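You operate a simulated robot arm through the tools that you are given. There is no shell and no other tool.

The job below is to be done with a simulated robot arm. You get a single attempt, and the scene is never put back.

TASK
Warm the flatbread and press it flat with the iron press.
Fine: light the small burner on high, then medium; put the press back, then turn off.

The check looks at the end state, three seconds after you hand in, the way a careful person would. Anything else that was tipped, shoved, dropped, spilled or broken makes it a failure.

THE ROBOT
A 7-joint arm with a two-finger parallel gripper, fixed in place. Base frame: the origin is at the foot of the arm, x ahead of it, y to its left, z up. Readings come in cm, rad, newtons and seconds.
With the tool pointing down near the work surface it reaches from about 12 to 50 cm from the base axis. Its first joint turns from -1.152 to 1.152 rad. Payload 2.4 kg.
The tool frame sits at the grasp point between the pads (the TCP): z along the fingers, y along the line on which they close. The tips reach 3 cm beyond it. The gripper opens to 9.4 cm. The fingers are 2.8 cm wide and 1 cm thick; the gripper's body (5 by 9.6 cm) begins 5.5 cm behind the TCP.
Orientation is told as [roll, pitch, yaw] about the base's x, y, z axes, in that order, counted from this pose: with the fingers straight down and closing along the base's y, the tool's x points along the base's -x, its y along +y and its z along -z.

THE INTERFACE
- The arm moves only by the tool servo_tool. Its argument "moves" is one flat list of numbers, 7 for each row, row after row: the turn, a rotation vector about the tool's x, y, z in units of 4 degrees (1.0 is 4 degrees), then the shift along the tool's x, y, z in units of 25 mm (1.0 is 25 mm), then the closure in counts, from 0 (fully open) to 255 (shut). In form: [rx, ry, rz, dx, dy, dz, grip, rx, ry, rz, dx, dy, dz, grip, ...]. A call has 1 to 20 rows; each row shifts and turns the commanded pose from where the row before left it, along the tool's axes as they then stand. A call with a number of a shift or a turn outside -1 to 1 is refused whole. A row lasts 0.2 s, in which the tool goes at most 5 cm and 0.15 rad; a call with a longer step from one row to the next is refused whole, and so is a gripper value outside its range. A pose out of reach is approached as far as the arm can. The call stops where the force on the tool passes 90 N (or 10 N more than at its start, if that is more) or the arm is blocked; 0.2 s more then pass. Each finger travels about 15.3 cm/s and halts on what it meets, pressing with about 45 N; the grip force reading is that of the motor and also rises with nothing between the fingers. The clock runs only during rows and for 0.2 s after the last one: add rows that do not move to give the fingers time. The reply holds the time, the measured pose of the TCP, the force on the tool along the base axes, the opening and the grip force, in the units named above and with some noise, with the torque about the TCP (base axes, N m) and any sound that the robot's microphone picked up, and new pictures: "pictures" is both (left out), scene, wrist or none.
- Cameras (640 x 400 px; columns grow to the right, rows downward): "scene" is fixed at [4.05, 47.62, 147.13]; the picture's right is [-0.69, -0.72, 0.00], its down [-0.30, 0.29, -0.91] and it looks along [0.66, -0.63, -0.41] (base axes); focal length 287 px, centre (320, 200). "wrist" rides on the gripper at [7.6, 1.4, -10.2] in the tool frame; the picture's right is [-0.18, 0.98, 0.00], its down [-0.75, -0.14, -0.64] and it looks along [-0.63, -0.12, 0.77] (tool axes); focal length 243 px, centre (320, 200). There is no depth. A picture from a camera that has moved, and an enlarged one, comes with that camera's place and axes in the base frame and with its lens. The place of the scene camera against the robot may be out by one fixed shift of up to 1.8 cm in any direction.
- inspect(camera, box): a new picture of the part [left, top, right, bottom] of that camera's present view, enlarged. It takes no simulated time.
- finish_job(): hands the job in; it is judged then, once.

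Places have to be worked out from the pictures, the camera data and where the tool is seen. Open the gripper and draw the arm clear of the work before you hand the job in, unless the task says otherwise.

The tools are called after "Emit:" as name(argument=value, ...) on one line, values as JSON. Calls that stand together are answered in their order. servo_tool: Moves the arm, as the interface text tells. Its arguments: {"type":"object","properties":{"moves":{"type":"array"},"pictures":{"type":"string","enum":["both","scene","wrist","none"]}},"required":["moves"]} The other tools are called the same way: inspect (camera, box) takes an enlarged picture of a part of a camera's view; finish_job () hands the job in.

At the start:

```text
time_s: 0.0
eef_pos: [31.3, 7.6, 132.79]
ee_rot: [-0.001, 0.0, 0.001]
force: [-0.2, -0.1, 0.3]
torque: [-0.02, 0.02, 0.02]
opening: 9.4
grasp_force: 0.0
```

scene: 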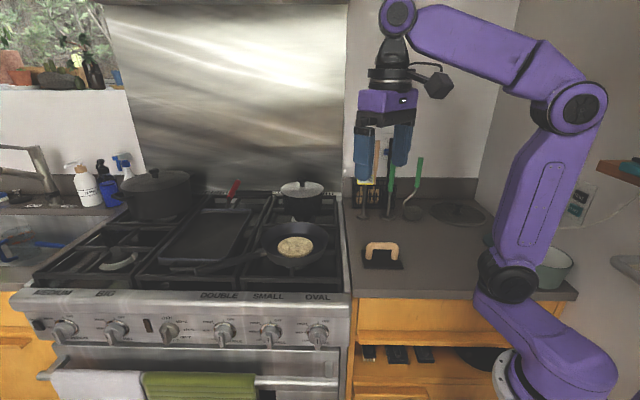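
wrist: 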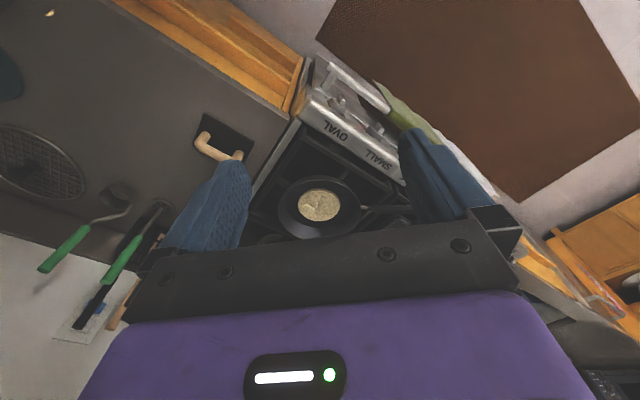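

I'll start by looking closely at the stove knobs, the labels, the pan and the press before moving anything.

Emit:
inspect(camera="scene", box=[20, 280, 360, 380])

Emit:
inspect(camera="scene", box=[180, 280, 350, 360])

Emit:
inspect(camera="scene", box=[150, 170, 420, 300])

Emit:
inspect(camera="wrist", box=[180, 40, 480, 250])

```text
1.88 times, centred on (190, 330) of scene
camera zoom: at [4.05, 47.62, 147.13], right [-0.69, -0.72, 0.0], down [-0.3, 0.29, -0.91], along [0.66, -0.63, -0.41], focal length 540 px, centre (565, -45)
```

zoom: 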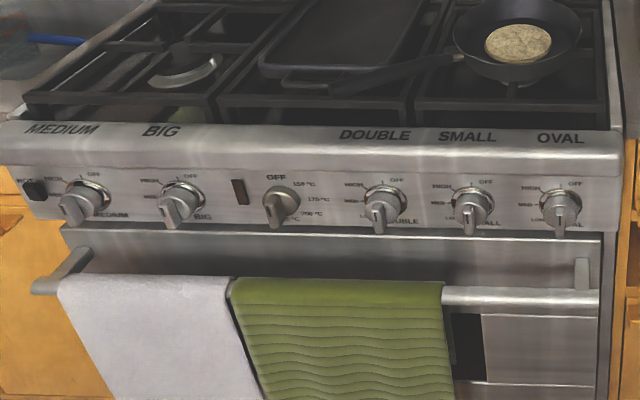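

```text
3.76 times, centred on (265, 320) of scene
camera zoom: at [4.05, 47.62, 147.13], right [-0.69, -0.72, 0.0], down [-0.3, 0.29, -0.91], along [0.66, -0.63, -0.41], focal length 1080 px, centre (527, -252)
```

zoom: 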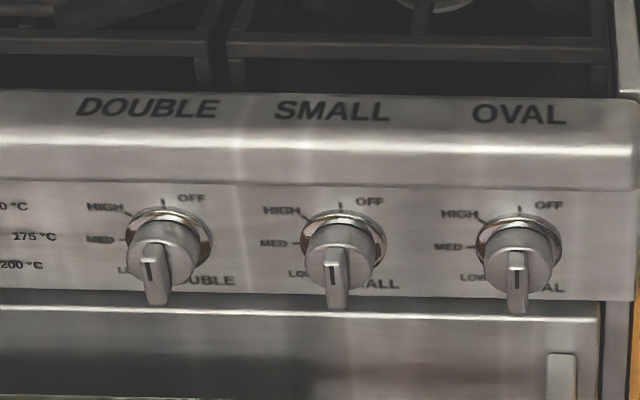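

```text
2.37 times, centred on (285, 235) of scene
camera zoom: at [4.05, 47.62, 147.13], right [-0.69, -0.72, 0.0], down [-0.3, 0.29, -0.91], along [0.66, -0.63, -0.41], focal length 680 px, centre (403, 117)
```

zoom: 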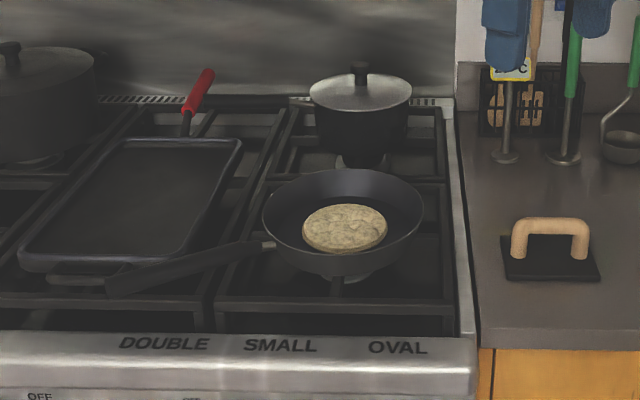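

```text
1.90 times, centred on (330, 145) of wrist
camera zoom: at [23.84, 8.88, 143.16], right [0.18, 0.98, 0.0], down [0.75, -0.14, 0.64], along [0.63, -0.12, -0.77], focal length 462 px, centre (301, 305)
```

zoom: 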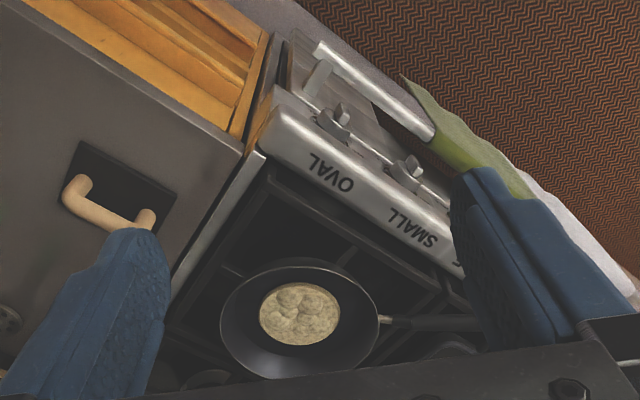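

The rendered zooms carry real detail, so I'll zoom in further on the pan, the SMALL knob and the press to judge geometry.

Emit:
inspect(camera="scene", box=[240, 315, 304, 355])

Emit:
inspect(camera="scene", box=[250, 210, 346, 270])

Emit:
inspect(camera="scene", box=[342, 225, 422, 275])

Emit:
inspect(camera="wrist", box=[190, 110, 270, 160])

Emit:
inspect(camera="wrist", box=[300, 50, 428, 130])

```text
10.00 times, centred on (272, 335) of scene
camera zoom: at [4.05, 47.62, 147.13], right [-0.69, -0.72, 0.0], down [-0.3, 0.29, -0.91], along [0.66, -0.63, -0.41], focal length 2869 px, centre (800, -1150)
```

zoom: 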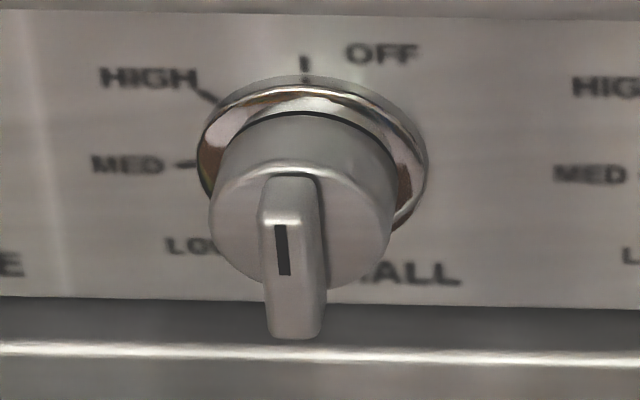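

```text
6.67 times, centred on (298, 240) of scene
camera zoom: at [4.05, 47.62, 147.13], right [-0.69, -0.72, 0.0], down [-0.3, 0.29, -0.91], along [0.66, -0.63, -0.41], focal length 1913 px, centre (467, -67)
```

zoom: 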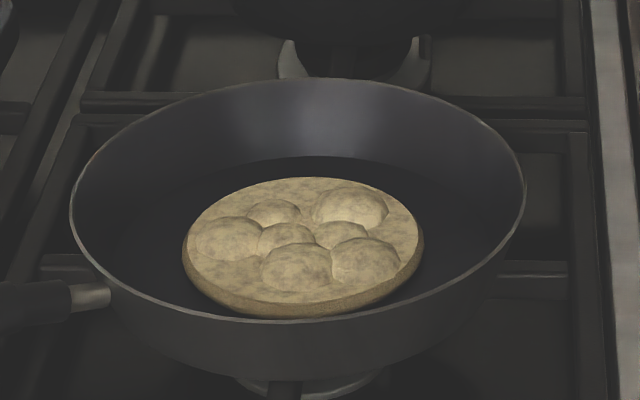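

```text
8.00 times, centred on (382, 250) of scene
camera zoom: at [4.05, 47.62, 147.13], right [-0.69, -0.72, 0.0], down [-0.3, 0.29, -0.91], along [0.66, -0.63, -0.41], focal length 2295 px, centre (-176, -200)
```

zoom: 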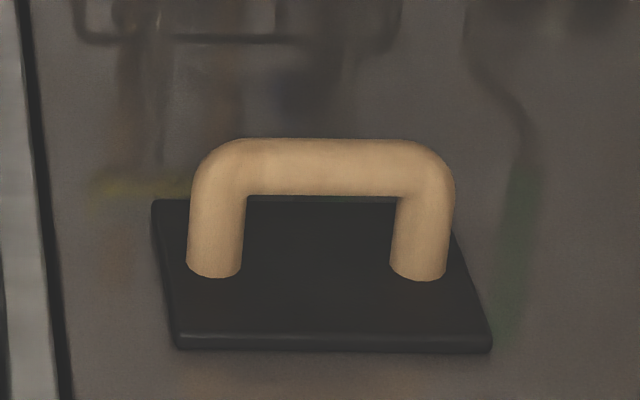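

```text
8.00 times, centred on (230, 135) of wrist
camera zoom: at [23.84, 8.88, 143.16], right [0.18, 0.98, 0.0], down [0.75, -0.14, 0.64], along [0.63, -0.12, -0.77], focal length 1941 px, centre (1040, 720)
```

zoom: 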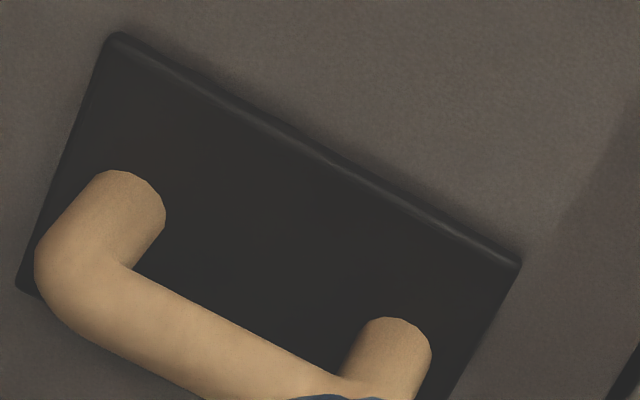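

```text
5.00 times, centred on (364, 90) of wrist
camera zoom: at [23.84, 8.88, 143.16], right [0.18, 0.98, 0.0], down [0.75, -0.14, 0.64], along [0.63, -0.12, -0.77], focal length 1213 px, centre (100, 750)
```

zoom: 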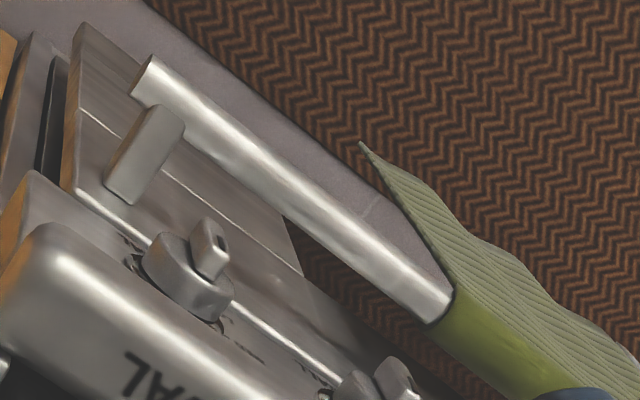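

The scene shows the SMALL knob with its pointer at OFF. From both views I place the SMALL knob near (53, 20, 82), the pan near (61, 2) and the press near (44.5, -16.5, 93), with the stove front running along the base's +x+y diagonal. I first yaw the tool 45° and begin pitching it toward the stove, high up and clear of everything.

Emit:
servo_tool(moves=[0, 0, 0.9375, 0, 0, 0, 0, 0, 0, 0.9375, 0, 0, 0, 0, 0, 0, 0.9375, 0, 0, 0, 0, 0, 0, 0.9375, 0, 0, 0, 0, 0, 0, 0.9375, 0, 0, 0, 0, 0, 0, 0.9375, 0, 0, 0, 0, 0, 0, 0.9375, 0, 0, 0, 0, 0, 0, 0.9375, 0, 0, 0, 0, 0, 0, 0.9375, 0, 0, 0, 0, 0, 0, 0.9375, 0, 0, 0, 0, 0, 0, 0.9375, 0, 0, 0, 0, 0, 0, 0.9375, 0, 0, 0, 0, 0, 0, 0, 0, 0, 0, 0], pictures="both")

```text
time_s: 2.8
eef_pos: [31.34, 7.59, 132.71]
ee_rot: [-0.001, 0.0, -0.785]
force: [0.1, -0.1, 0.2]
torque: [0.0, 0.02, 0.0]
opening: 9.4
grasp_force: 0.0
camera wrist: at [27.13, 13.85, 143.13], right [0.82, 0.57, 0.0], down [0.43, -0.63, 0.64], along [0.36, -0.53, -0.77], focal length 243 px, centre (320, 200)
```

scene: 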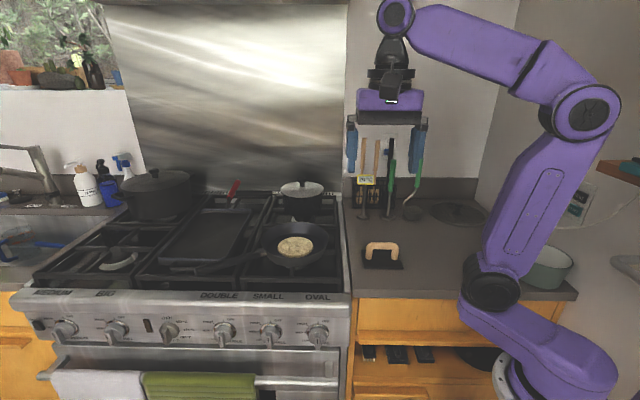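
wrist: 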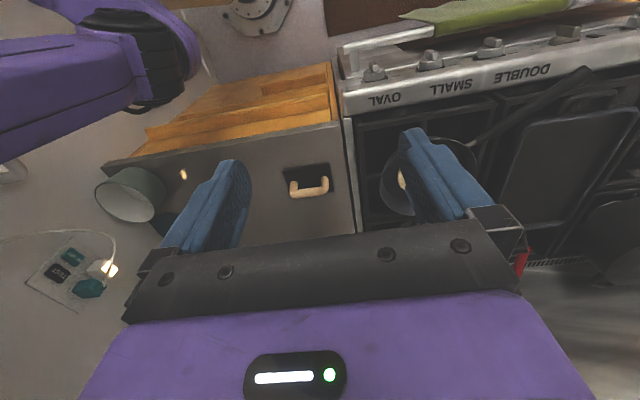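

The yaw went exactly as planned and the stove front does run at 45°. Next I pitch the tool toward horizontal (pointing into the stove) while sliding along the stove front, still at z≈133, well above all the items.

Emit:
servo_tool(moves=[0, -1, 0, 0, 0.94, 0, 0, 0, -1, 0, 0, 0.94, 0, 0, 0, -1, 0, 0, 0.94, 0, 0, 0, -1, 0, 0, 0.94, 0, 0, 0, -1, 0, 0, 0.94, 0, 0, 0, -1, 0, 0, 0.94, 0, 0, 0, -1, 0, 0, 0.94, 0, 0, 0, -1, 0, 0, 0.94, 0, 0, 0, -1, 0, 0, 0.94, 0, 0, 0, -1, 0, 0, 0.94, 0, 0, 0, -1, 0, 0, 0, 0, 0, 0, -1, 0, 0, 0, 0, 0, 0, -1, 0, 0, 0, 0, 0, 0, -1, 0, 0, 0, 0, 0, 0, -1, 0, 0, 0, 0, 0, 0, -1, 0, 0, 0, 0, 0, 0, -1, 0, 0, 0, 0, 0, 0, -1, 0, 0, 0, 0, 0, 0, -1, 0, 0, 0, 0, 0, 0, 0, 0, 0, 0, 0, 0], pictures="both")

```text
time_s: 7.0
eef_pos: [47.76, 24.2, 132.76]
ee_rot: [-0.002, -1.327, -0.783]
force: [-0.3, 0.7, -0.1]
torque: [0.0, -0.01, -0.01]
opening: 9.41
grasp_force: 0.1
camera wrist: at [40.64, 33.39, 128.02], right [0.73, 0.67, 0.18], down [-0.41, 0.21, 0.89], along [0.55, -0.72, 0.43], focal length 243 px, centre (320, 200)
```

scene: 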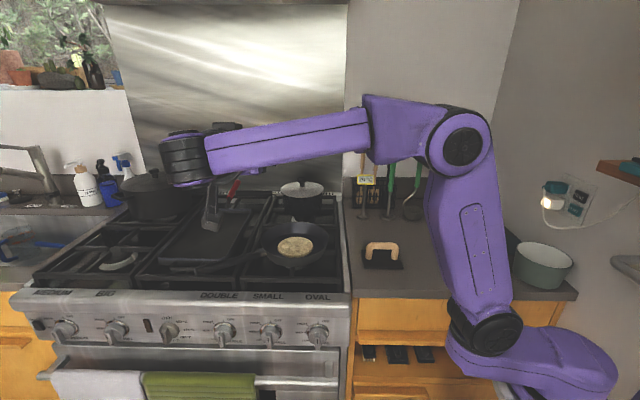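
wrist: 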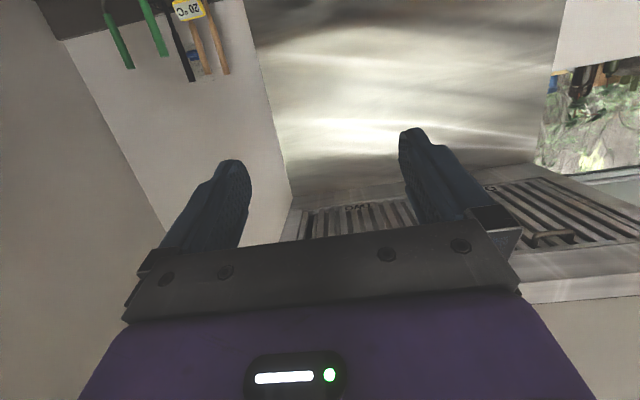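

The arm is fine in this pose; the wrist is pointing toward the stove at z≈133. I now lower it in front of the stove (keeping about 8 cm clear of the panel) so the wrist camera can look straight at the SMALL knob.

Emit:
servo_tool(moves=[0, 0, 0, 0.96, 0, 0.1, 0, 0, 0, 0, 0.96, 0, 0.1, 0, 0, 0, 0, 0.96, 0, 0.1, 0, 0, 0, 0, 0.96, 0, 0.1, 0, 0, 0, 0, 0.96, 0, 0.1, 0, 0, 0, 0, 0.96, 0, 0.1, 0, 0, 0, 0, 0.96, 0, 0.1, 0, 0, 0, 0, 0.96, 0, 0.1, 0, 0, 0, 0, 0.96, 0, 0.1, 0, 0, 0, 0, 0.96, 0, 0.1, 0, 0, 0, 0, 0.96, 0, 0.1, 0, 0, 0, 0, 0.96, 0, 0.1, 0, 0, 0, 0, 0.96, 0, 0.1, 0, 0, 0, 0, 0.96, 0, 0.1, 0, 0, 0, 0, 0.96, 0, 0.1, 0, 0, 0, 0, 0.96, 0, 0.1, 0, 0, 0, 0, 0.96, 0, 0.1, 0, 0, 0, 0, 0.96, 0, 0.1, 0], pictures="both")

Emit:
inspect(camera="scene", box=[335, 140, 435, 220])

```text
time_s: 10.8
eef_pos: [43.56, 28.58, 89.69]
ee_rot: [0.0, -1.325, -0.784]
force: [-0.6, -0.3, 1.3]
torque: [-0.01, -0.02, -0.03]
opening: 9.41
grasp_force: 0.0
camera wrist: at [36.4, 37.8, 84.89], right [0.73, 0.66, 0.18], down [-0.41, 0.21, 0.89], along [0.55, -0.72, 0.43], focal length 243 px, centre (320, 200)
```

scene: 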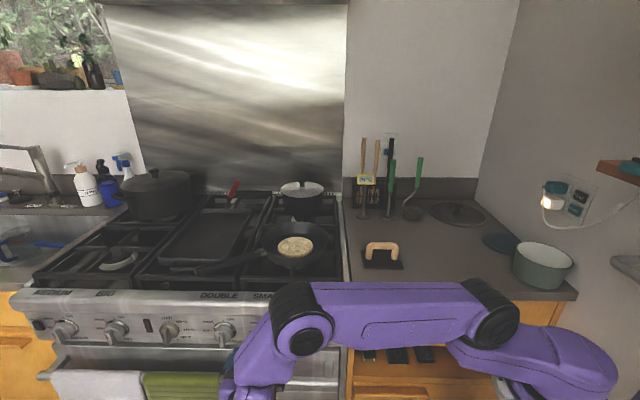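
wrist: 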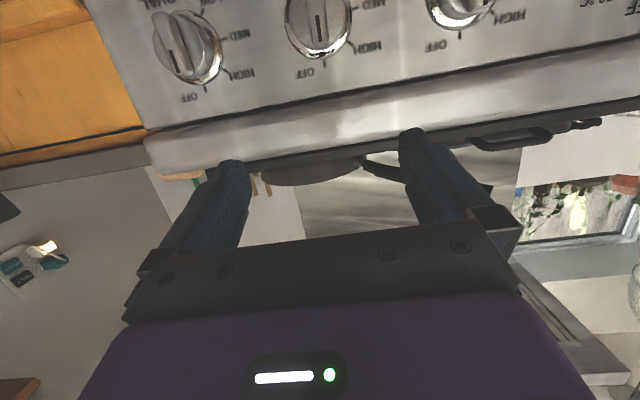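

```text
5.00 times, centred on (385, 180) of scene
camera zoom: at [4.05, 47.62, 147.13], right [-0.69, -0.72, 0.0], down [-0.3, 0.29, -0.91], along [0.66, -0.63, -0.41], focal length 1434 px, centre (-5, 300)
```

zoom: 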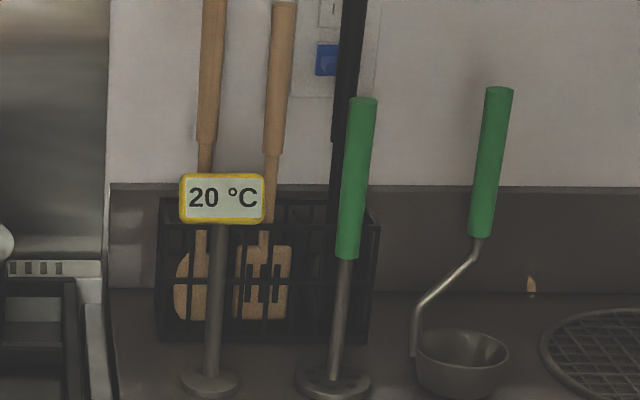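

The wrist camera now sees the OVAL, SMALL and DOUBLE knobs. I zoom in on the SMALL knob from here to find its centre and the tilt of its axis.

Emit:
inspect(camera="wrist", box=[256, 0, 384, 80])

Emit:
inspect(camera="wrist", box=[100, 0, 580, 300])

```text
5.00 times, centred on (320, 40) of wrist
camera zoom: at [36.4, 37.8, 84.89], right [0.73, 0.66, 0.18], down [-0.41, 0.21, 0.89], along [0.55, -0.72, 0.43], focal length 1213 px, centre (320, 1000)
```

zoom: 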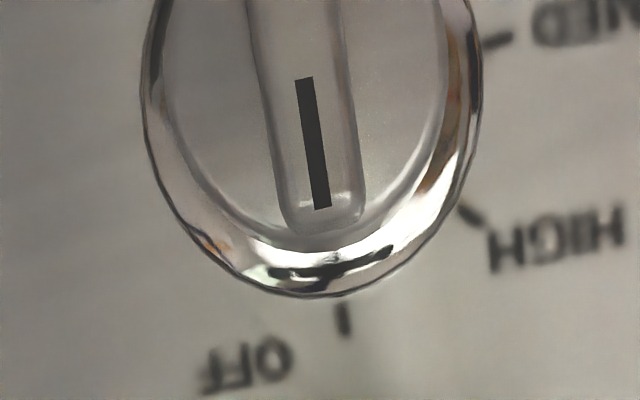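

```text
1.33 times, centred on (340, 150) of wrist
camera zoom: at [36.4, 37.8, 84.89], right [0.73, 0.66, 0.18], down [-0.41, 0.21, 0.89], along [0.55, -0.72, 0.43], focal length 324 px, centre (293, 267)
```

zoom: 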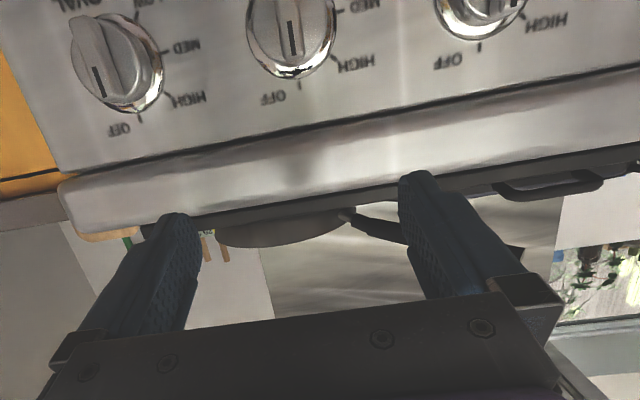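

The knob sits at the upper edge of this view; I lower another 8 cm straight down, still about 10 cm in front of the knob bar, to see all of it.

Emit:
servo_tool(moves=[0, 0, 0, 0.776, 0, 0.194, 0, 0, 0, 0, 0.776, 0, 0.194, 0, 0, 0, 0, 0.776, 0, 0.194, 0, 0, 0, 0, 0.776, 0, 0.194, 0], pictures="both")

Emit:
inspect(camera="wrist", box=[224, 30, 416, 150])

```text
time_s: 11.8
eef_pos: [43.69, 28.62, 81.62]
ee_rot: [0.001, -1.326, -0.786]
force: [0.3, -0.3, 0.6]
torque: [0.0, 0.01, -0.01]
opening: 9.4
grasp_force: 0.0
camera wrist: at [36.44, 37.78, 76.76], right [0.73, 0.66, 0.18], down [-0.41, 0.21, 0.89], along [0.55, -0.72, 0.43], focal length 243 px, centre (320, 200)
```

scene: 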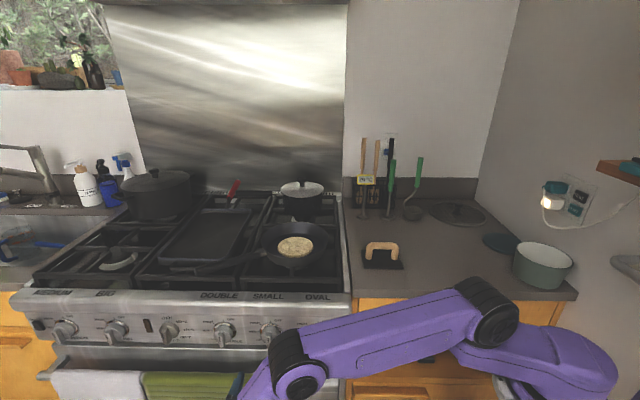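
wrist: 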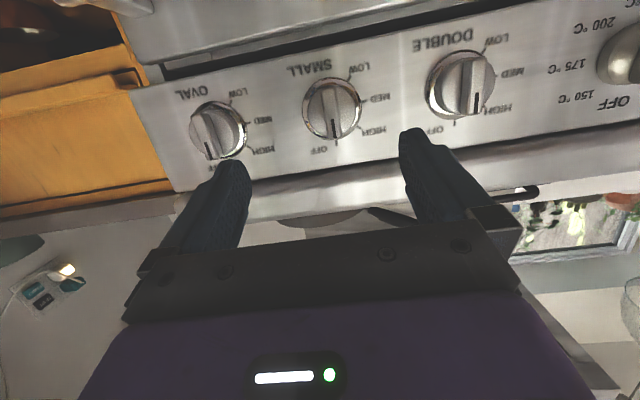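

```text
3.33 times, centred on (320, 90) of wrist
camera zoom: at [36.44, 37.78, 76.76], right [0.73, 0.66, 0.18], down [-0.41, 0.21, 0.89], along [0.55, -0.72, 0.43], focal length 809 px, centre (320, 567)
```

zoom: 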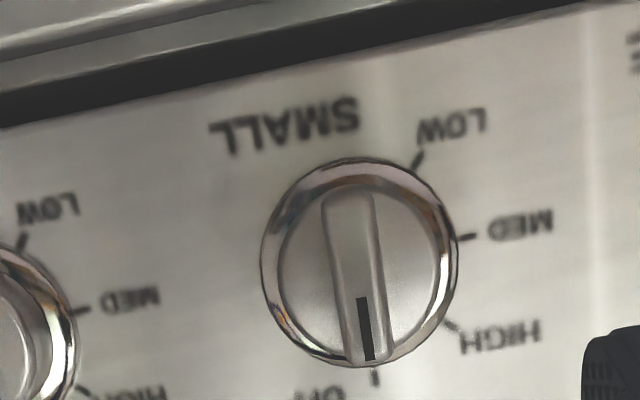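

I have good measurements now: the SMALL knob axis is at about u=51.9 along the front, z≈79.4, with the bar's front face at depth v≈23 and the panel at about v≈27; the bar is about 5 cm long and 1.3 cm wide. Before lighting anything I want to be sure the arm can actually reach the pan tilted, so I go up clear of the stove first.

Emit:
servo_tool(moves=[0, 0, 0, -0.98, 0, -0.25, 0, 0, 0, 0, -0.98, 0, -0.25, 0, 0, 0, 0, -0.98, 0, -0.25, 0, 0, 0, 0, -0.98, 0, -0.25, 0, 0, 0, 0, -0.98, 0, -0.25, 0, 0, 0, 0, -0.98, 0, -0.25, 0, 0, 0, 0, -0.98, 0, -0.25, 0, 0, 0, 0, -0.98, 0, -0.25, 0, 0, 0, 0, -0.98, 0, -0.25, 0, 0, 0, 0, -0.98, 0, -0.25, 0, 0, 0, 0, -0.98, 0, -0.25, 0, 0, 0, 0, -0.98, 0, -0.25, 0, 0, 0, 0, -0.98, 0, -0.25, 0, 0, 0, 0, -0.98, 0, -0.25, 0, 0, 0, 0, -0.98, 0, -0.25, 0, 0, 0, 0, -0.98, 0, -0.25, 0, 0, 0, 0, -0.98, 0, -0.25, 0, 0, 0, 0, -0.98, 0, -0.25, 0], pictures="none")

Emit:
servo_tool(moves=[0, 0, -1, 0, 0, 0, 0, 0, 0, -1, 0, 0, 0, 0, 0, 0, -1, 0, 0, 0, 0, 0, 0, -1, 0, 0, 0, 0, 0, 0, -1, 0, 0, 0, 0, 0, 0, -1, 0, 0, 0, 0, 0, 0, -1, 0, 0, 0, 0, 0, 0, -1, 0, 0, 0, 0, 0, 0, -1, 0, 0, 0, 0, 0, 0, -1, 0, 0, 0, 0, 0, 0, -1, 0, 0, 0, 0, 0, 0, -1, 0, 0, 0, 0, 0, 0, -1, 0, 0, 0, 0, 0, 0, -1, 0, 0, 0, 0, 0, 0, -1, 0, 0, 0, 0, 0, 0, -1, 0, 0, 0, 0, 0, 0, -1, 0, 0, 0, 0, 0, 0, -1, 0, 0, 0, 0, 0, 0, -1, 0, 0, 0, 0, 0, 0, -1, 0, 0, 0, 0], pictures="both")

```text
time_s: 15.6
eef_pos: [43.64, 28.89, 126.99]
ee_rot: [-0.002, -1.327, -0.783]
force: [-0.5, 1.5, -0.4]
torque: [0.03, 0.05, 0.01]
opening: 9.41
grasp_force: 0.0
```

```text
time_s: 19.8
eef_pos: [43.63, 28.61, 127.24]
ee_rot: [-1.323, -0.166, 0.745]
force: [-0.1, 0.6, -0.1]
torque: [-0.04, 0.02, 0.03]
opening: 9.41
grasp_force: 0.1
camera wrist: at [31.09, 30.85, 127.2], right [0.09, 0.41, -0.91], down [0.11, 0.9, 0.42], along [0.99, -0.14, 0.03], focal length 243 px, centre (320, 200)
```

scene: 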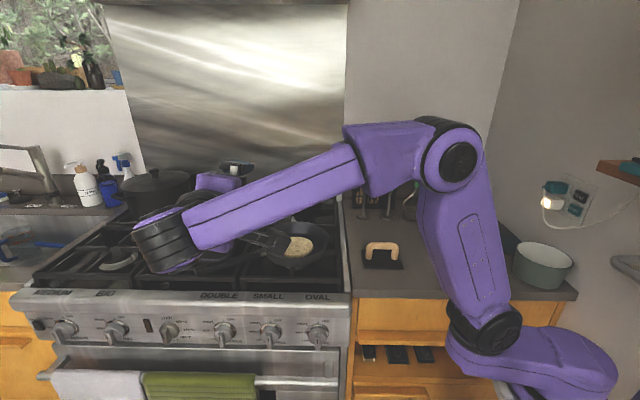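
wrist: 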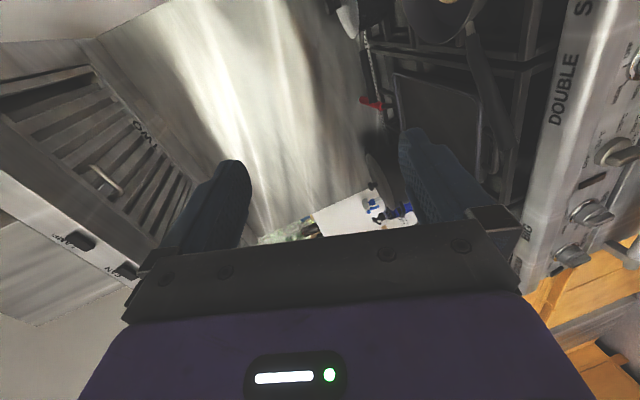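

Rotation about the tool axis is fine. I finish aligning to the press-carrying orientation (tilted 45° outward, fingers closing radially over the pan), still at z≈127.

Emit:
servo_tool(moves=[0, 0, -1, 0, 0, 0, 0, 0, 0, -1, 0, 0, 0, 0, 0, 0, -0.5, 0, 0, 0, 0, -0.97, 0, 0, 0, 0, 0, 0, -0.97, 0, 0, 0, 0, 0, 0, -0.97, 0, 0, 0, 0, 0, 0, -0.97, 0, 0, 0, 0, 0, 0, -0.97, 0, 0, 0, 0, 0, 0, -0.97, 0, 0, 0, 0, 0, 0, -0.97, 0, 0, 0, 0, 0, 0, -0.97, 0, 0, 0, 0, 0, 0, 0, -0.994, -0.994, 0, 0, 0, 0, 0, -0.994, -0.994, 0, 0, 0, 0, 0, -0.994, -0.994, 0, 0, 0, 0, 0, -0.994, -0.994, 0, 0, 0, 0, 0, -0.994, -0.994, 0, 0, 0, 0, 0, -0.994, -0.994, 0, 0, 0, 0, 0, -0.994, -0.994, 0, 0, 0, 0, 0, -0.994, -0.994, 0, 0, 0, 0], pictures="both")

```text
time_s: 23.8
eef_pos: [43.49, 28.55, 127.37]
ee_rot: [-0.784, 0.001, 1.575]
force: [-0.1, -1.0, -0.1]
torque: [-0.03, 0.02, 0.0]
opening: 9.39
grasp_force: 0.1
camera wrist: at [35.39, 20.85, 133.73], right [-0.7, 0.18, -0.69], down [-0.36, 0.75, 0.55], along [0.62, 0.63, -0.46], focal length 243 px, centre (320, 200)
```

scene: 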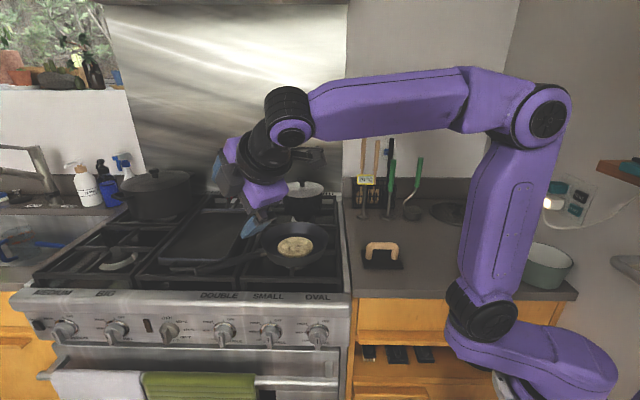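
wrist: 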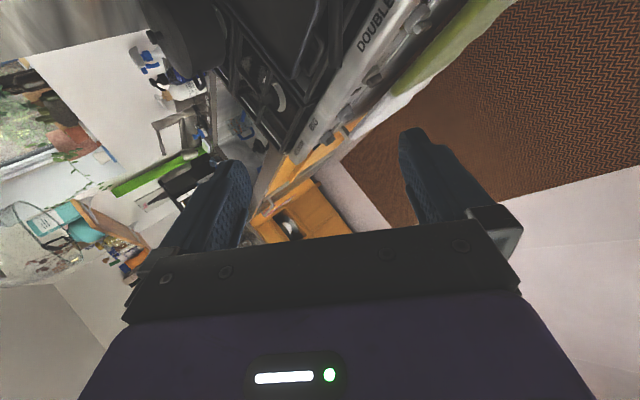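

The orientation is exactly what I wanted (tool leaning 45° outward along x). Now I shift over the pan at constant height to test reach.

Emit:
servo_tool(moves=[0, 0, 0, 0.98, -0.468, 0.468, 0, 0, 0, 0, 0.98, -0.468, 0.468, 0, 0, 0, 0, 0.98, -0.468, 0.468, 0, 0, 0, 0, 0.98, -0.468, 0.468, 0, 0, 0, 0, 0.98, -0.468, 0.468, 0, 0, 0, 0, 0.98, -0.468, 0.468, 0, 0, 0, 0, 0.98, -0.468, 0.468, 0, 0, 0, 0, 0.98, -0.468, 0.468, 0, 0, 0, 0, 0.98, -0.468, 0.468, 0, 0, 0, 0, 0.98, -0.468, 0.468, 0, 0, 0, 0, 0.98, -0.468, 0.468, 0, 0, 0, 0, 0, 0, 0, 0], pictures="both")

```text
time_s: 26.4
eef_pos: [62.03, 1.7, 126.96]
ee_rot: [-0.787, 0.0, 1.573]
force: [-0.4, 0.5, 0.3]
torque: [0.01, 0.01, 0.03]
opening: 9.41
grasp_force: 0.1
camera wrist: at [53.81, -6.05, 133.32], right [-0.7, 0.18, -0.69], down [-0.36, 0.75, 0.55], along [0.62, 0.63, -0.46], focal length 243 px, centre (320, 200)
```

scene: 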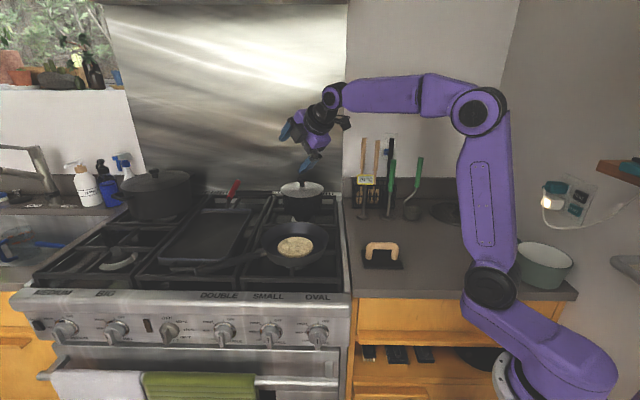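
wrist: 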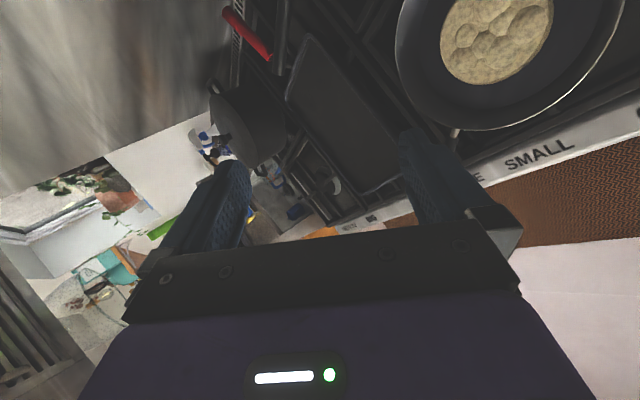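

Reach over the pan is fine at this height. I lower 12 cm (to z≈115, still several cm above the pan rim) to verify reach lower down and to get a closer second view of the bread.

Emit:
servo_tool(moves=[0, 0, 0, 0, 0.68, 0.68, 110, 0, 0, 0, 0, 0.68, 0.68, 110, 0, 0, 0, 0, 0.68, 0.68, 110, 0, 0, 0, 0, 0.68, 0.68, 110, 0, 0, 0, 0, 0.68, 0.68, 110, 0, 0, 0, 0, 0, 0, 110], pictures="both")

Emit:
inspect(camera="wrist", box=[340, 0, 640, 188])

Emit:
inspect(camera="scene", box=[230, 150, 390, 300])

```text
time_s: 27.8
eef_pos: [61.62, 1.7, 115.15]
ee_rot: [-0.786, 0.0, 1.573]
force: [-0.5, 0.1, -1.6]
torque: [0.02, 0.0, 0.04]
opening: 5.35
grasp_force: 0.2
camera wrist: at [53.49, -6.08, 121.49], right [-0.7, 0.18, -0.69], down [-0.36, 0.75, 0.55], along [0.62, 0.63, -0.46], focal length 243 px, centre (320, 200)
```

scene: 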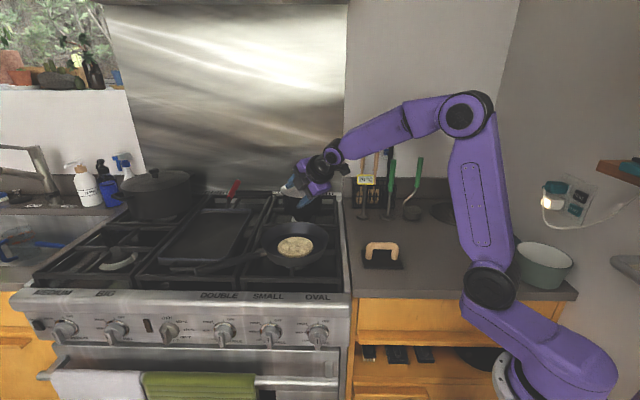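
wrist: 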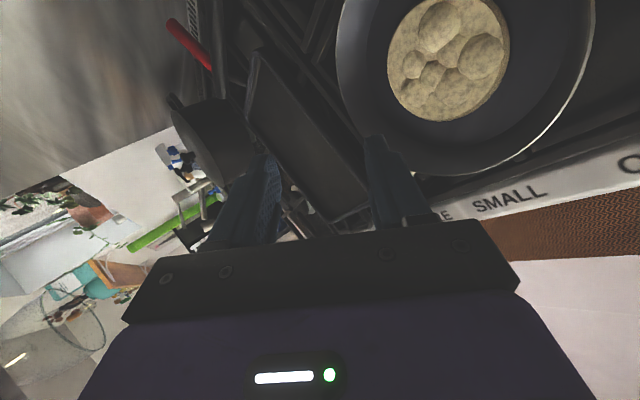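

```text
2.13 times, centred on (490, 94) of wrist
camera zoom: at [53.49, -6.08, 121.49], right [-0.7, 0.18, -0.69], down [-0.36, 0.75, 0.55], along [0.62, 0.63, -0.46], focal length 516 px, centre (-42, 426)
```

zoom: 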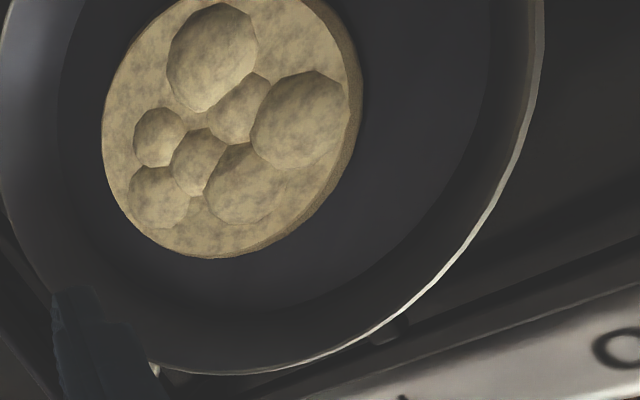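

```text
2.67 times, centred on (310, 225) of scene
camera zoom: at [4.05, 47.62, 147.13], right [-0.69, -0.72, 0.0], down [-0.3, 0.29, -0.91], along [0.66, -0.63, -0.41], focal length 765 px, centre (347, 133)
```

zoom: 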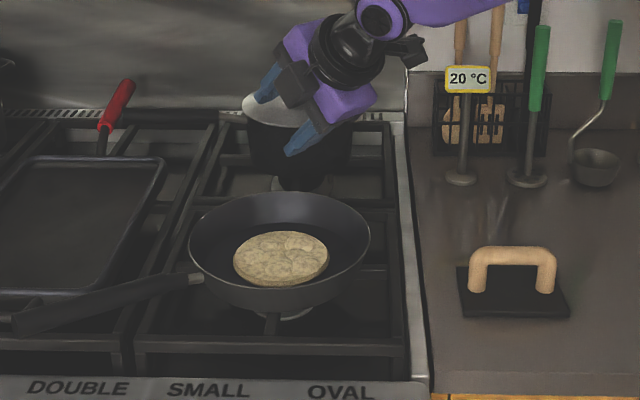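

Reach over the pan with a 45° lean is confirmed. Using wrist-camera views only, I put the bread at about (63.7, 0.8, 96). Now I go back out in front of the stove to light the burner, undoing the yaw on the way.

Emit:
servo_tool(moves=[0, 0, 0, -0.978, 0.157, -0.774, 0, 0, 0, 0, -0.978, 0.157, -0.774, 0, 0, 0, 0, -0.978, 0.157, -0.774, 0, 0, 0, 0, -0.978, 0.157, -0.774, 0, 0, 0, 0, -0.978, 0.157, -0.774, 0, 0, 0, 0, -0.978, 0.157, -0.774, 0, 0, 0, 0, -0.978, 0.157, -0.774, 0, 0, 0, 0, -0.978, 0.157, -0.774, 0, 0, 0, 0, -0.978, 0.157, -0.774, 0, 0, 0, 0, -0.978, 0.157, -0.774, 0, 0, 0, 0, -0.978, 0.157, -0.774, 0, 0, 0.994, 0.994, 0, 0, 0, 0, 0, 0.994, 0.994, 0, 0, 0, 0, 0, 0.994, 0.994, 0, 0, 0, 0, 0, 0.994, 0.994, 0, 0, 0, 0, 0, 0.994, 0.994, 0, 0, 0, 0, 0, 0.994, 0.994, 0, 0, 0, 0, 0, 0.994, 0.994, 0, 0, 0, 0, 0, 0.994, 0.994, 0, 0, 0, 0], pictures="none")

Emit:
servo_tool(moves=[0.9375, 0, 0, 0, 0, 0, 0, 0.9375, 0, 0, 0, 0, 0, 0, 0.9375, 0, 0, 0, 0, 0, 0, 0.9375, 0, 0, 0, 0, 0, 0, 0.9375, 0, 0, 0, 0, 0, 0, 0.9375, 0, 0, 0, 0, 0, 0, 0.9375, 0, 0, 0, 0, 0, 0, 0.9375, 0, 0, 0, 0, 0, 0, 0.9375, 0, 0, 0, 0, 0, 0, 0.9375, 0, 0, 0, 0, 0, 0, 0.9375, 0, 0, 0, 0, 0, 0, 0.9375, 0, 0, 0, 0, 0, 0, 0, 0, 1, 0, 0, 0, 0, 0, 0, 1, 0, 0, 0, 0, 0, 0, 1, 0, 0, 0, 0, 0, 0, 1, 0, 0, 0, 0, 0, 0, 1, 0, 0, 0, 0, 0, 0, 1, 0, 0, 0, 0, 0, 0, 1, 0, 0, 0, 0, 0, 0, 1, 0, 0, 0, 0], pictures="none")

Emit:
servo_tool(moves=[0, 0, 1, 0, 0, 0, 0, 0, 0, 1, 0, 0, 0, 0, 0, 0, 1, 0, 0, 0, 0, 0, 0, 1, 0, 0, 0, 0, 0, 0, 1, 0, 0, 0, 0, 0, 0, 1, 0, 0, 0, 0, 0, 0, 1, 0, 0, 0, 0, 0, 0, 1, 0, 0, 0, 0, 0, 0, 1, 0, 0, 0, 0, 0, 0, 1, 0, 0, 0, 0, 0, 0, 1, 0, 0, 0, 0, 0, 0, 1, 0, 0, 0, 0, 0, 0, 1, 0, 0, 0, 0, 0, 0, 1, 0, 0, 0, 0, 0, 0, 0.5, 0, 0, 0, 0, 0, 0, 0, 0, 0, 0, 0], pictures="both")

```text
time_s: 31.8
eef_pos: [43.62, 28.63, 127.41]
ee_rot: [-0.785, 0.001, 0.787]
force: [-0.9, 0.7, 0.1]
torque: [-0.03, 0.01, -0.01]
opening: 9.39
grasp_force: 0.0
```

```text
time_s: 36.0
eef_pos: [43.6, 28.63, 127.22]
ee_rot: [-1.571, -0.561, 0.786]
force: [0.7, 1.2, 0.0]
torque: [0.02, 0.02, -0.03]
opening: 9.41
grasp_force: 0.1
```

```text
time_s: 39.4
eef_pos: [43.5, 28.47, 127.31]
ee_rot: [1.148, -1.569, -1.933]
force: [-0.2, -0.7, -0.2]
torque: [-0.01, 0.0, -0.05]
opening: 9.41
grasp_force: 0.0
camera wrist: at [37.45, 36.58, 119.78], right [0.69, 0.7, 0.19], down [-0.55, 0.35, 0.75], along [0.46, -0.63, 0.63], focal length 243 px, centre (320, 200)
```

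scene: 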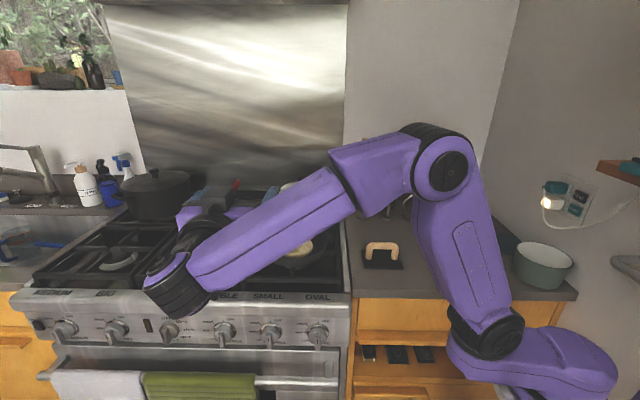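
wrist: 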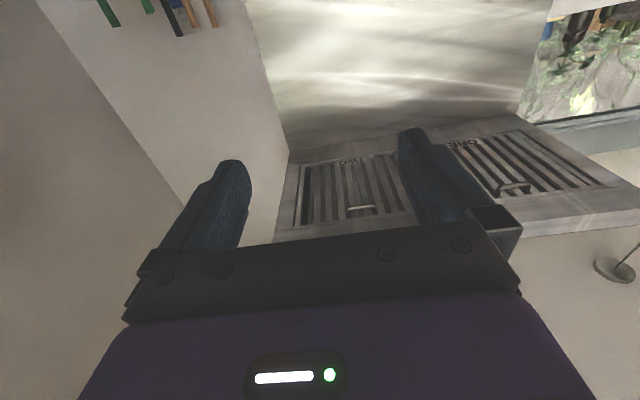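

The tool is now horizontal, pointing into the stove with the fingers closing sideways. I lower it to knob height (z≈79.4), still about 10 cm short of the knob.

Emit:
servo_tool(moves=[0, 0, 0, 0.958, 0.0212, 0, 0, 0, 0, 0, 0.958, 0.0212, 0, 0, 0, 0, 0, 0.958, 0.0212, 0, 0, 0, 0, 0, 0.958, 0.0212, 0, 0, 0, 0, 0, 0.958, 0.0212, 0, 0, 0, 0, 0, 0.958, 0.0212, 0, 0, 0, 0, 0, 0.958, 0.0212, 0, 0, 0, 0, 0, 0.958, 0.0212, 0, 0, 0, 0, 0, 0.958, 0.0212, 0, 0, 0, 0, 0, 0.958, 0.0212, 0, 0, 0, 0, 0, 0.958, 0.0212, 0, 0, 0, 0, 0, 0.958, 0.0212, 0, 0, 0, 0, 0, 0.958, 0.0212, 0, 0, 0, 0, 0, 0.958, 0.0212, 0, 0, 0, 0, 0, 0.958, 0.0212, 0, 0, 0, 0, 0, 0.958, 0.0212, 0, 0, 0, 0, 0, 0.958, 0.0212, 0, 0, 0, 0, 0, 0.958, 0.0212, 0, 0, 0, 0, 0, 0.958, 0.0212, 0, 0, 0, 0, 0, 0.958, 0.0212, 0, 0], pictures="both")

Emit:
inspect(camera="wrist", box=[224, 40, 416, 160])

```text
time_s: 43.6
eef_pos: [44.5, 29.32, 79.48]
ee_rot: [-0.089, -1.572, -0.693]
force: [0.8, -0.1, 0.0]
torque: [0.01, 0.0, 0.01]
opening: 9.38
grasp_force: 0.2
camera wrist: at [38.33, 37.49, 71.92], right [0.69, 0.7, 0.18], down [-0.55, 0.35, 0.75], along [0.46, -0.63, 0.63], focal length 243 px, centre (320, 200)
```

scene: 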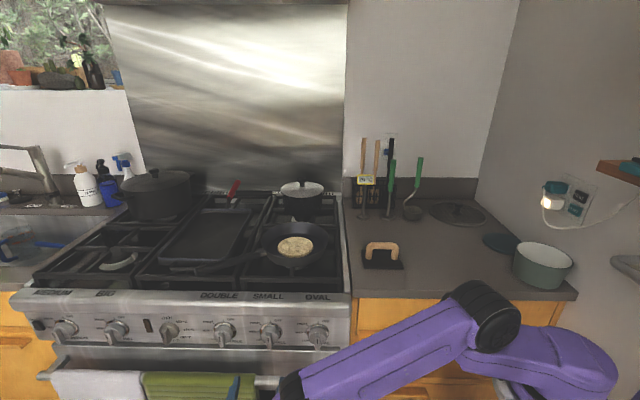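
wrist: 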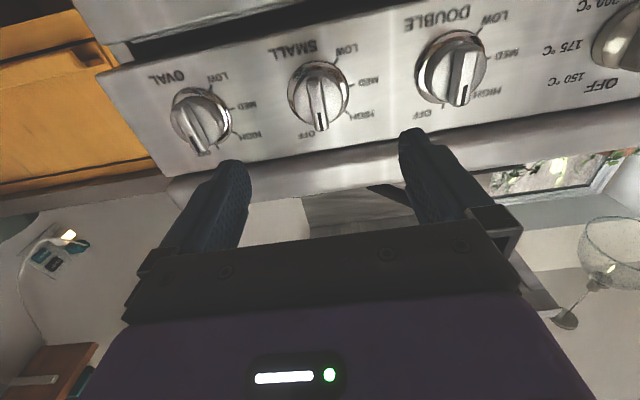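

```text
3.33 times, centred on (320, 100) of wrist
camera zoom: at [38.33, 37.49, 71.92], right [0.69, 0.7, 0.18], down [-0.55, 0.35, 0.75], along [0.46, -0.63, 0.63], focal length 809 px, centre (320, 533)
```

zoom: 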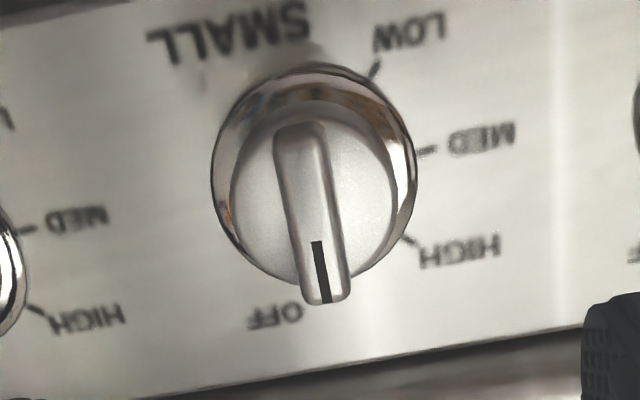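

The knob is straight ahead: bar centre at u≈51.95, z≈79.45, tool at u=52.2, z=79.5. I advance until the fingertips straddle the bar (TCP at v≈22), then close on it.

Emit:
servo_tool(moves=[0, 0, 0, 0, -0.0167, 0.75, 110, 0, 0, 0, 0, -0.0167, 0.75, 110, 0, 0, 0, 0, -0.0167, 0.75, 110, 0, 0, 0, 0, -0.0167, 0.75, 110, 0, 0, 0, 0, -0.0167, 0.75, 110, 0, 0, 0, 0, -0.0167, 0.75, 110, 0, 0, 0, 0, 0, 0, 110], pictures="both")

Emit:
inspect(camera="wrist", box=[160, 0, 480, 200])

```text
time_s: 45.2
eef_pos: [52.47, 21.02, 79.44]
ee_rot: [-0.073, -1.571, -0.71]
force: [0.5, -0.2, 0.6]
torque: [0.01, 0.0, 0.03]
opening: 5.34
grasp_force: 0.1
camera wrist: at [46.24, 29.14, 71.97], right [0.69, 0.7, 0.18], down [-0.55, 0.35, 0.75], along [0.46, -0.63, 0.63], focal length 243 px, centre (320, 200)
```

scene: 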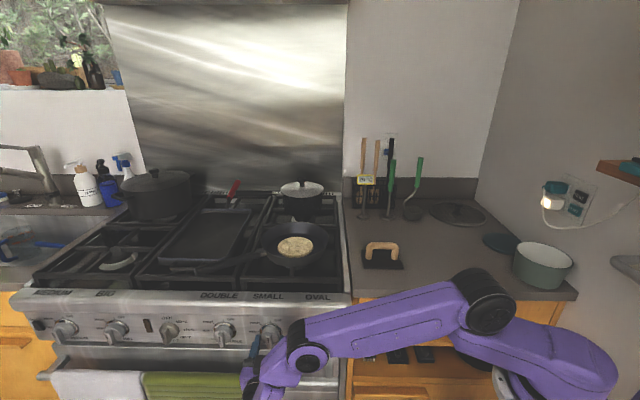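
wrist: 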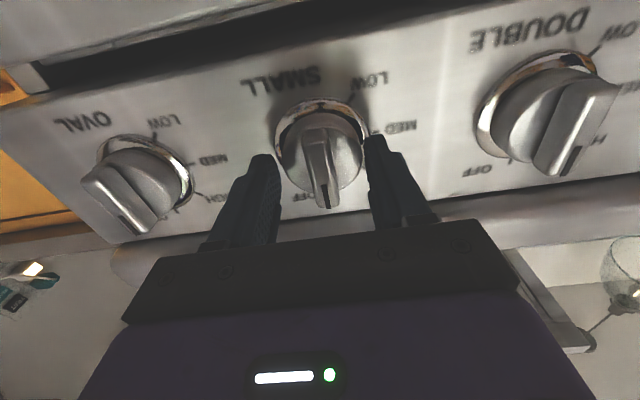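

```text
2.00 times, centred on (320, 100) of wrist
camera zoom: at [46.24, 29.14, 71.97], right [0.69, 0.7, 0.18], down [-0.55, 0.35, 0.75], along [0.46, -0.63, 0.63], focal length 485 px, centre (320, 400)
```

zoom: 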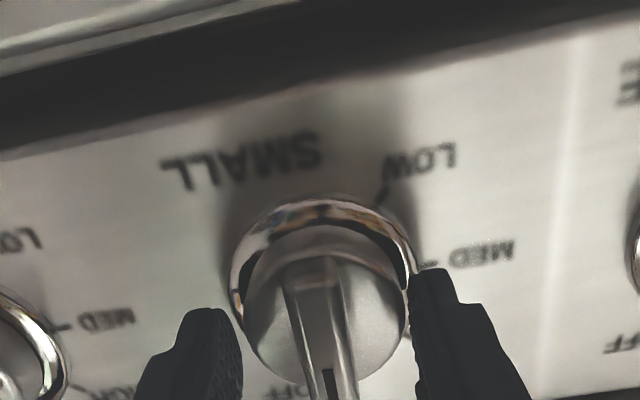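

The fingers straddle the bar cleanly with no contact. I close on it now.

Emit:
servo_tool(moves=[0, 0, 0, 0, 0, 0, 255, 0, 0, 0, 0, 0, 0, 255, 0, 0, 0, 0, 0, 0, 255], pictures="wrist")

```text
time_s: 46.0
eef_pos: [52.43, 21.06, 79.64]
ee_rot: [0.752, -1.57, -1.532]
force: [18.8, 5.8, -3.4]
torque: [0.38, 0.35, 0.6]
opening: 4.95
grasp_force: 44.9
camera wrist: at [46.31, 29.22, 71.99], right [0.69, 0.7, 0.19], down [-0.56, 0.35, 0.75], along [0.46, -0.63, 0.63], focal length 243 px, centre (320, 200)
```

wrist: 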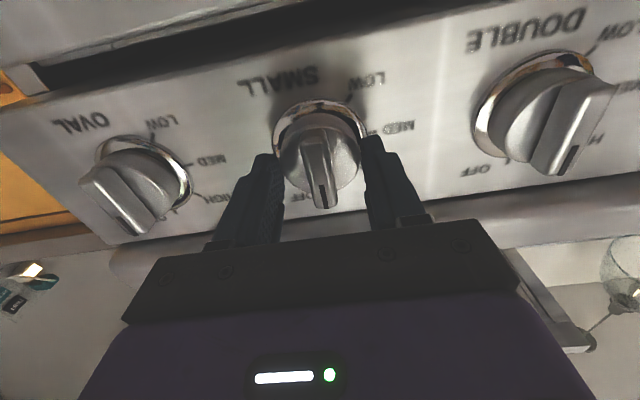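

The fingers stopped at 4.95 cm, so the tips are on the round disc, not the bar. I reopen, back off 0.9 cm so the tips sit just in front of the disc face, then close on the bar.

Emit:
servo_tool(moves=[0, 0, 0, 0, 0, 0, 100, 0, 0, 0, 0, 0, 0, 100, 0, 0, 0, 0, 0, -0.18, 100, 0, 0, 0, 0, 0, -0.18, 100, 0, 0, 0, 0, 0, 0, 100, 0, 0, 0, 0, 0, 0, 255, 0, 0, 0, 0, 0, 0, 255, 0, 0, 0, 0, 0, 0, 255], pictures="wrist")

```text
time_s: 47.8
eef_pos: [51.65, 21.68, 79.44]
ee_rot: [0.846, -1.566, -1.628]
force: [20.5, 9.3, -3.7]
torque: [0.43, 0.52, 0.3]
opening: 1.45
grasp_force: 45.3
camera wrist: at [45.59, 29.92, 71.96], right [0.69, 0.7, 0.19], down [-0.56, 0.35, 0.75], along [0.46, -0.63, 0.63], focal length 243 px, centre (320, 200)
```

wrist: 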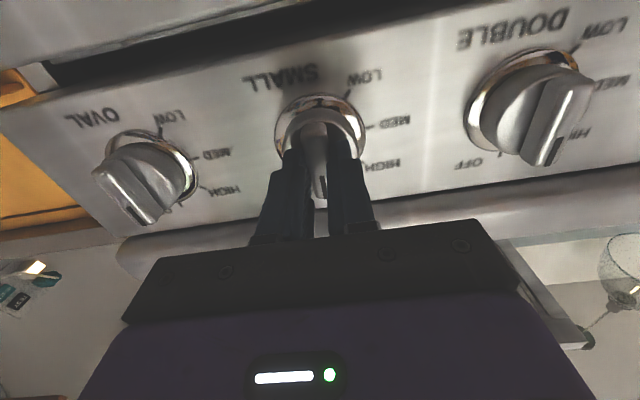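

The opening of 1.45 cm shows I hold the bar. I begin turning counter‑clockwise (toward HIGH), 20° first, with a tiny sideways relief, and watch the torque.

Emit:
servo_tool(moves=[0, 0, 0, 0, 0.05, 0, 255, 0, 0, -1, 0, 0, 0, 255, 0, 0, -1, 0, 0, 0, 255, 0, 0, -1, 0, 0, 0, 255, 0, 0, -1, 0, 0, 0, 255, 0, 0, -1, 0, 0, 0, 255, 0, 0, 0, 0, 0, 0, 255], pictures="both")

Emit:
inspect(camera="wrist", box=[220, 40, 460, 190])

```text
time_s: 49.4
eef_pos: [51.77, 21.71, 79.42]
ee_rot: [-1.57, -1.22, 0.788]
force: [35.4, 1.7, -5.9]
torque: [0.24, 0.26, 0.25]
opening: 1.49
grasp_force: 45.2
camera wrist: at [43.66, 27.96, 71.92], right [0.69, 0.7, -0.17], down [-0.37, 0.54, 0.76], along [0.62, -0.46, 0.63], focal length 243 px, centre (320, 200)
```

scene: 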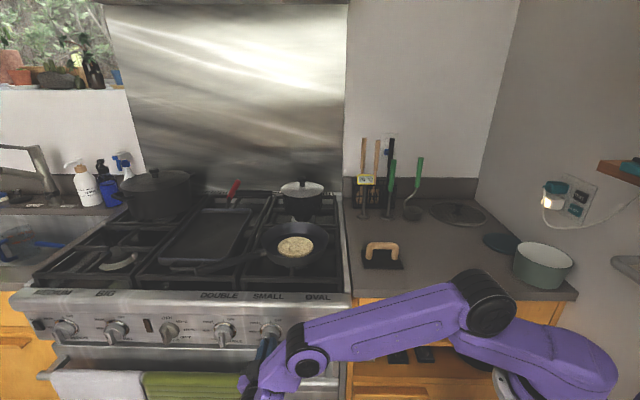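
wrist: 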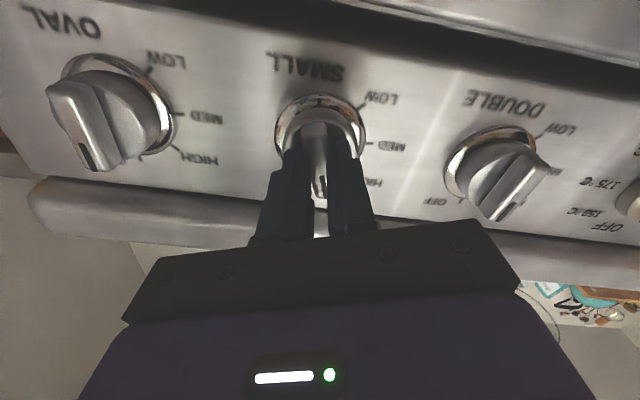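

```text
2.67 times, centred on (340, 115) of wrist
camera zoom: at [43.66, 27.96, 71.92], right [0.69, 0.7, -0.17], down [-0.37, 0.54, 0.76], along [0.62, -0.46, 0.63], focal length 647 px, centre (267, 427)
```

zoom: 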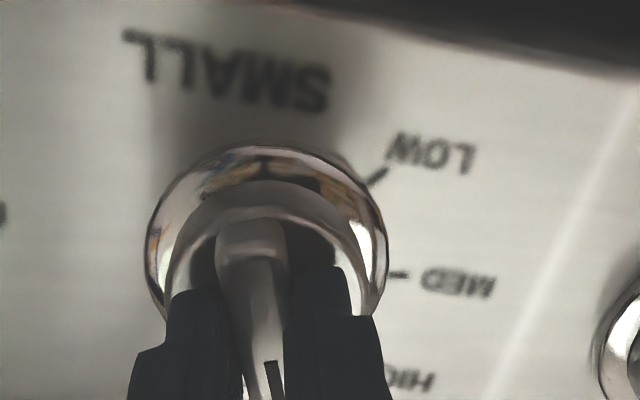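

The knob is turning with the gripper. There's a sideways load of ~25 N though, so I test a small relief shift before turning on.

Emit:
servo_tool(moves=[0, 0, 0, 0.03, -0.075, 0, 255, 0, 0, 0, 0, 0, 0, 255], pictures="none")

```text
time_s: 50.0
eef_pos: [51.67, 21.84, 79.47]
ee_rot: [-1.56, -1.224, 0.789]
force: [48.0, 4.8, -9.2]
torque: [0.21, 0.25, 0.35]
opening: 1.48
grasp_force: 44.9
```

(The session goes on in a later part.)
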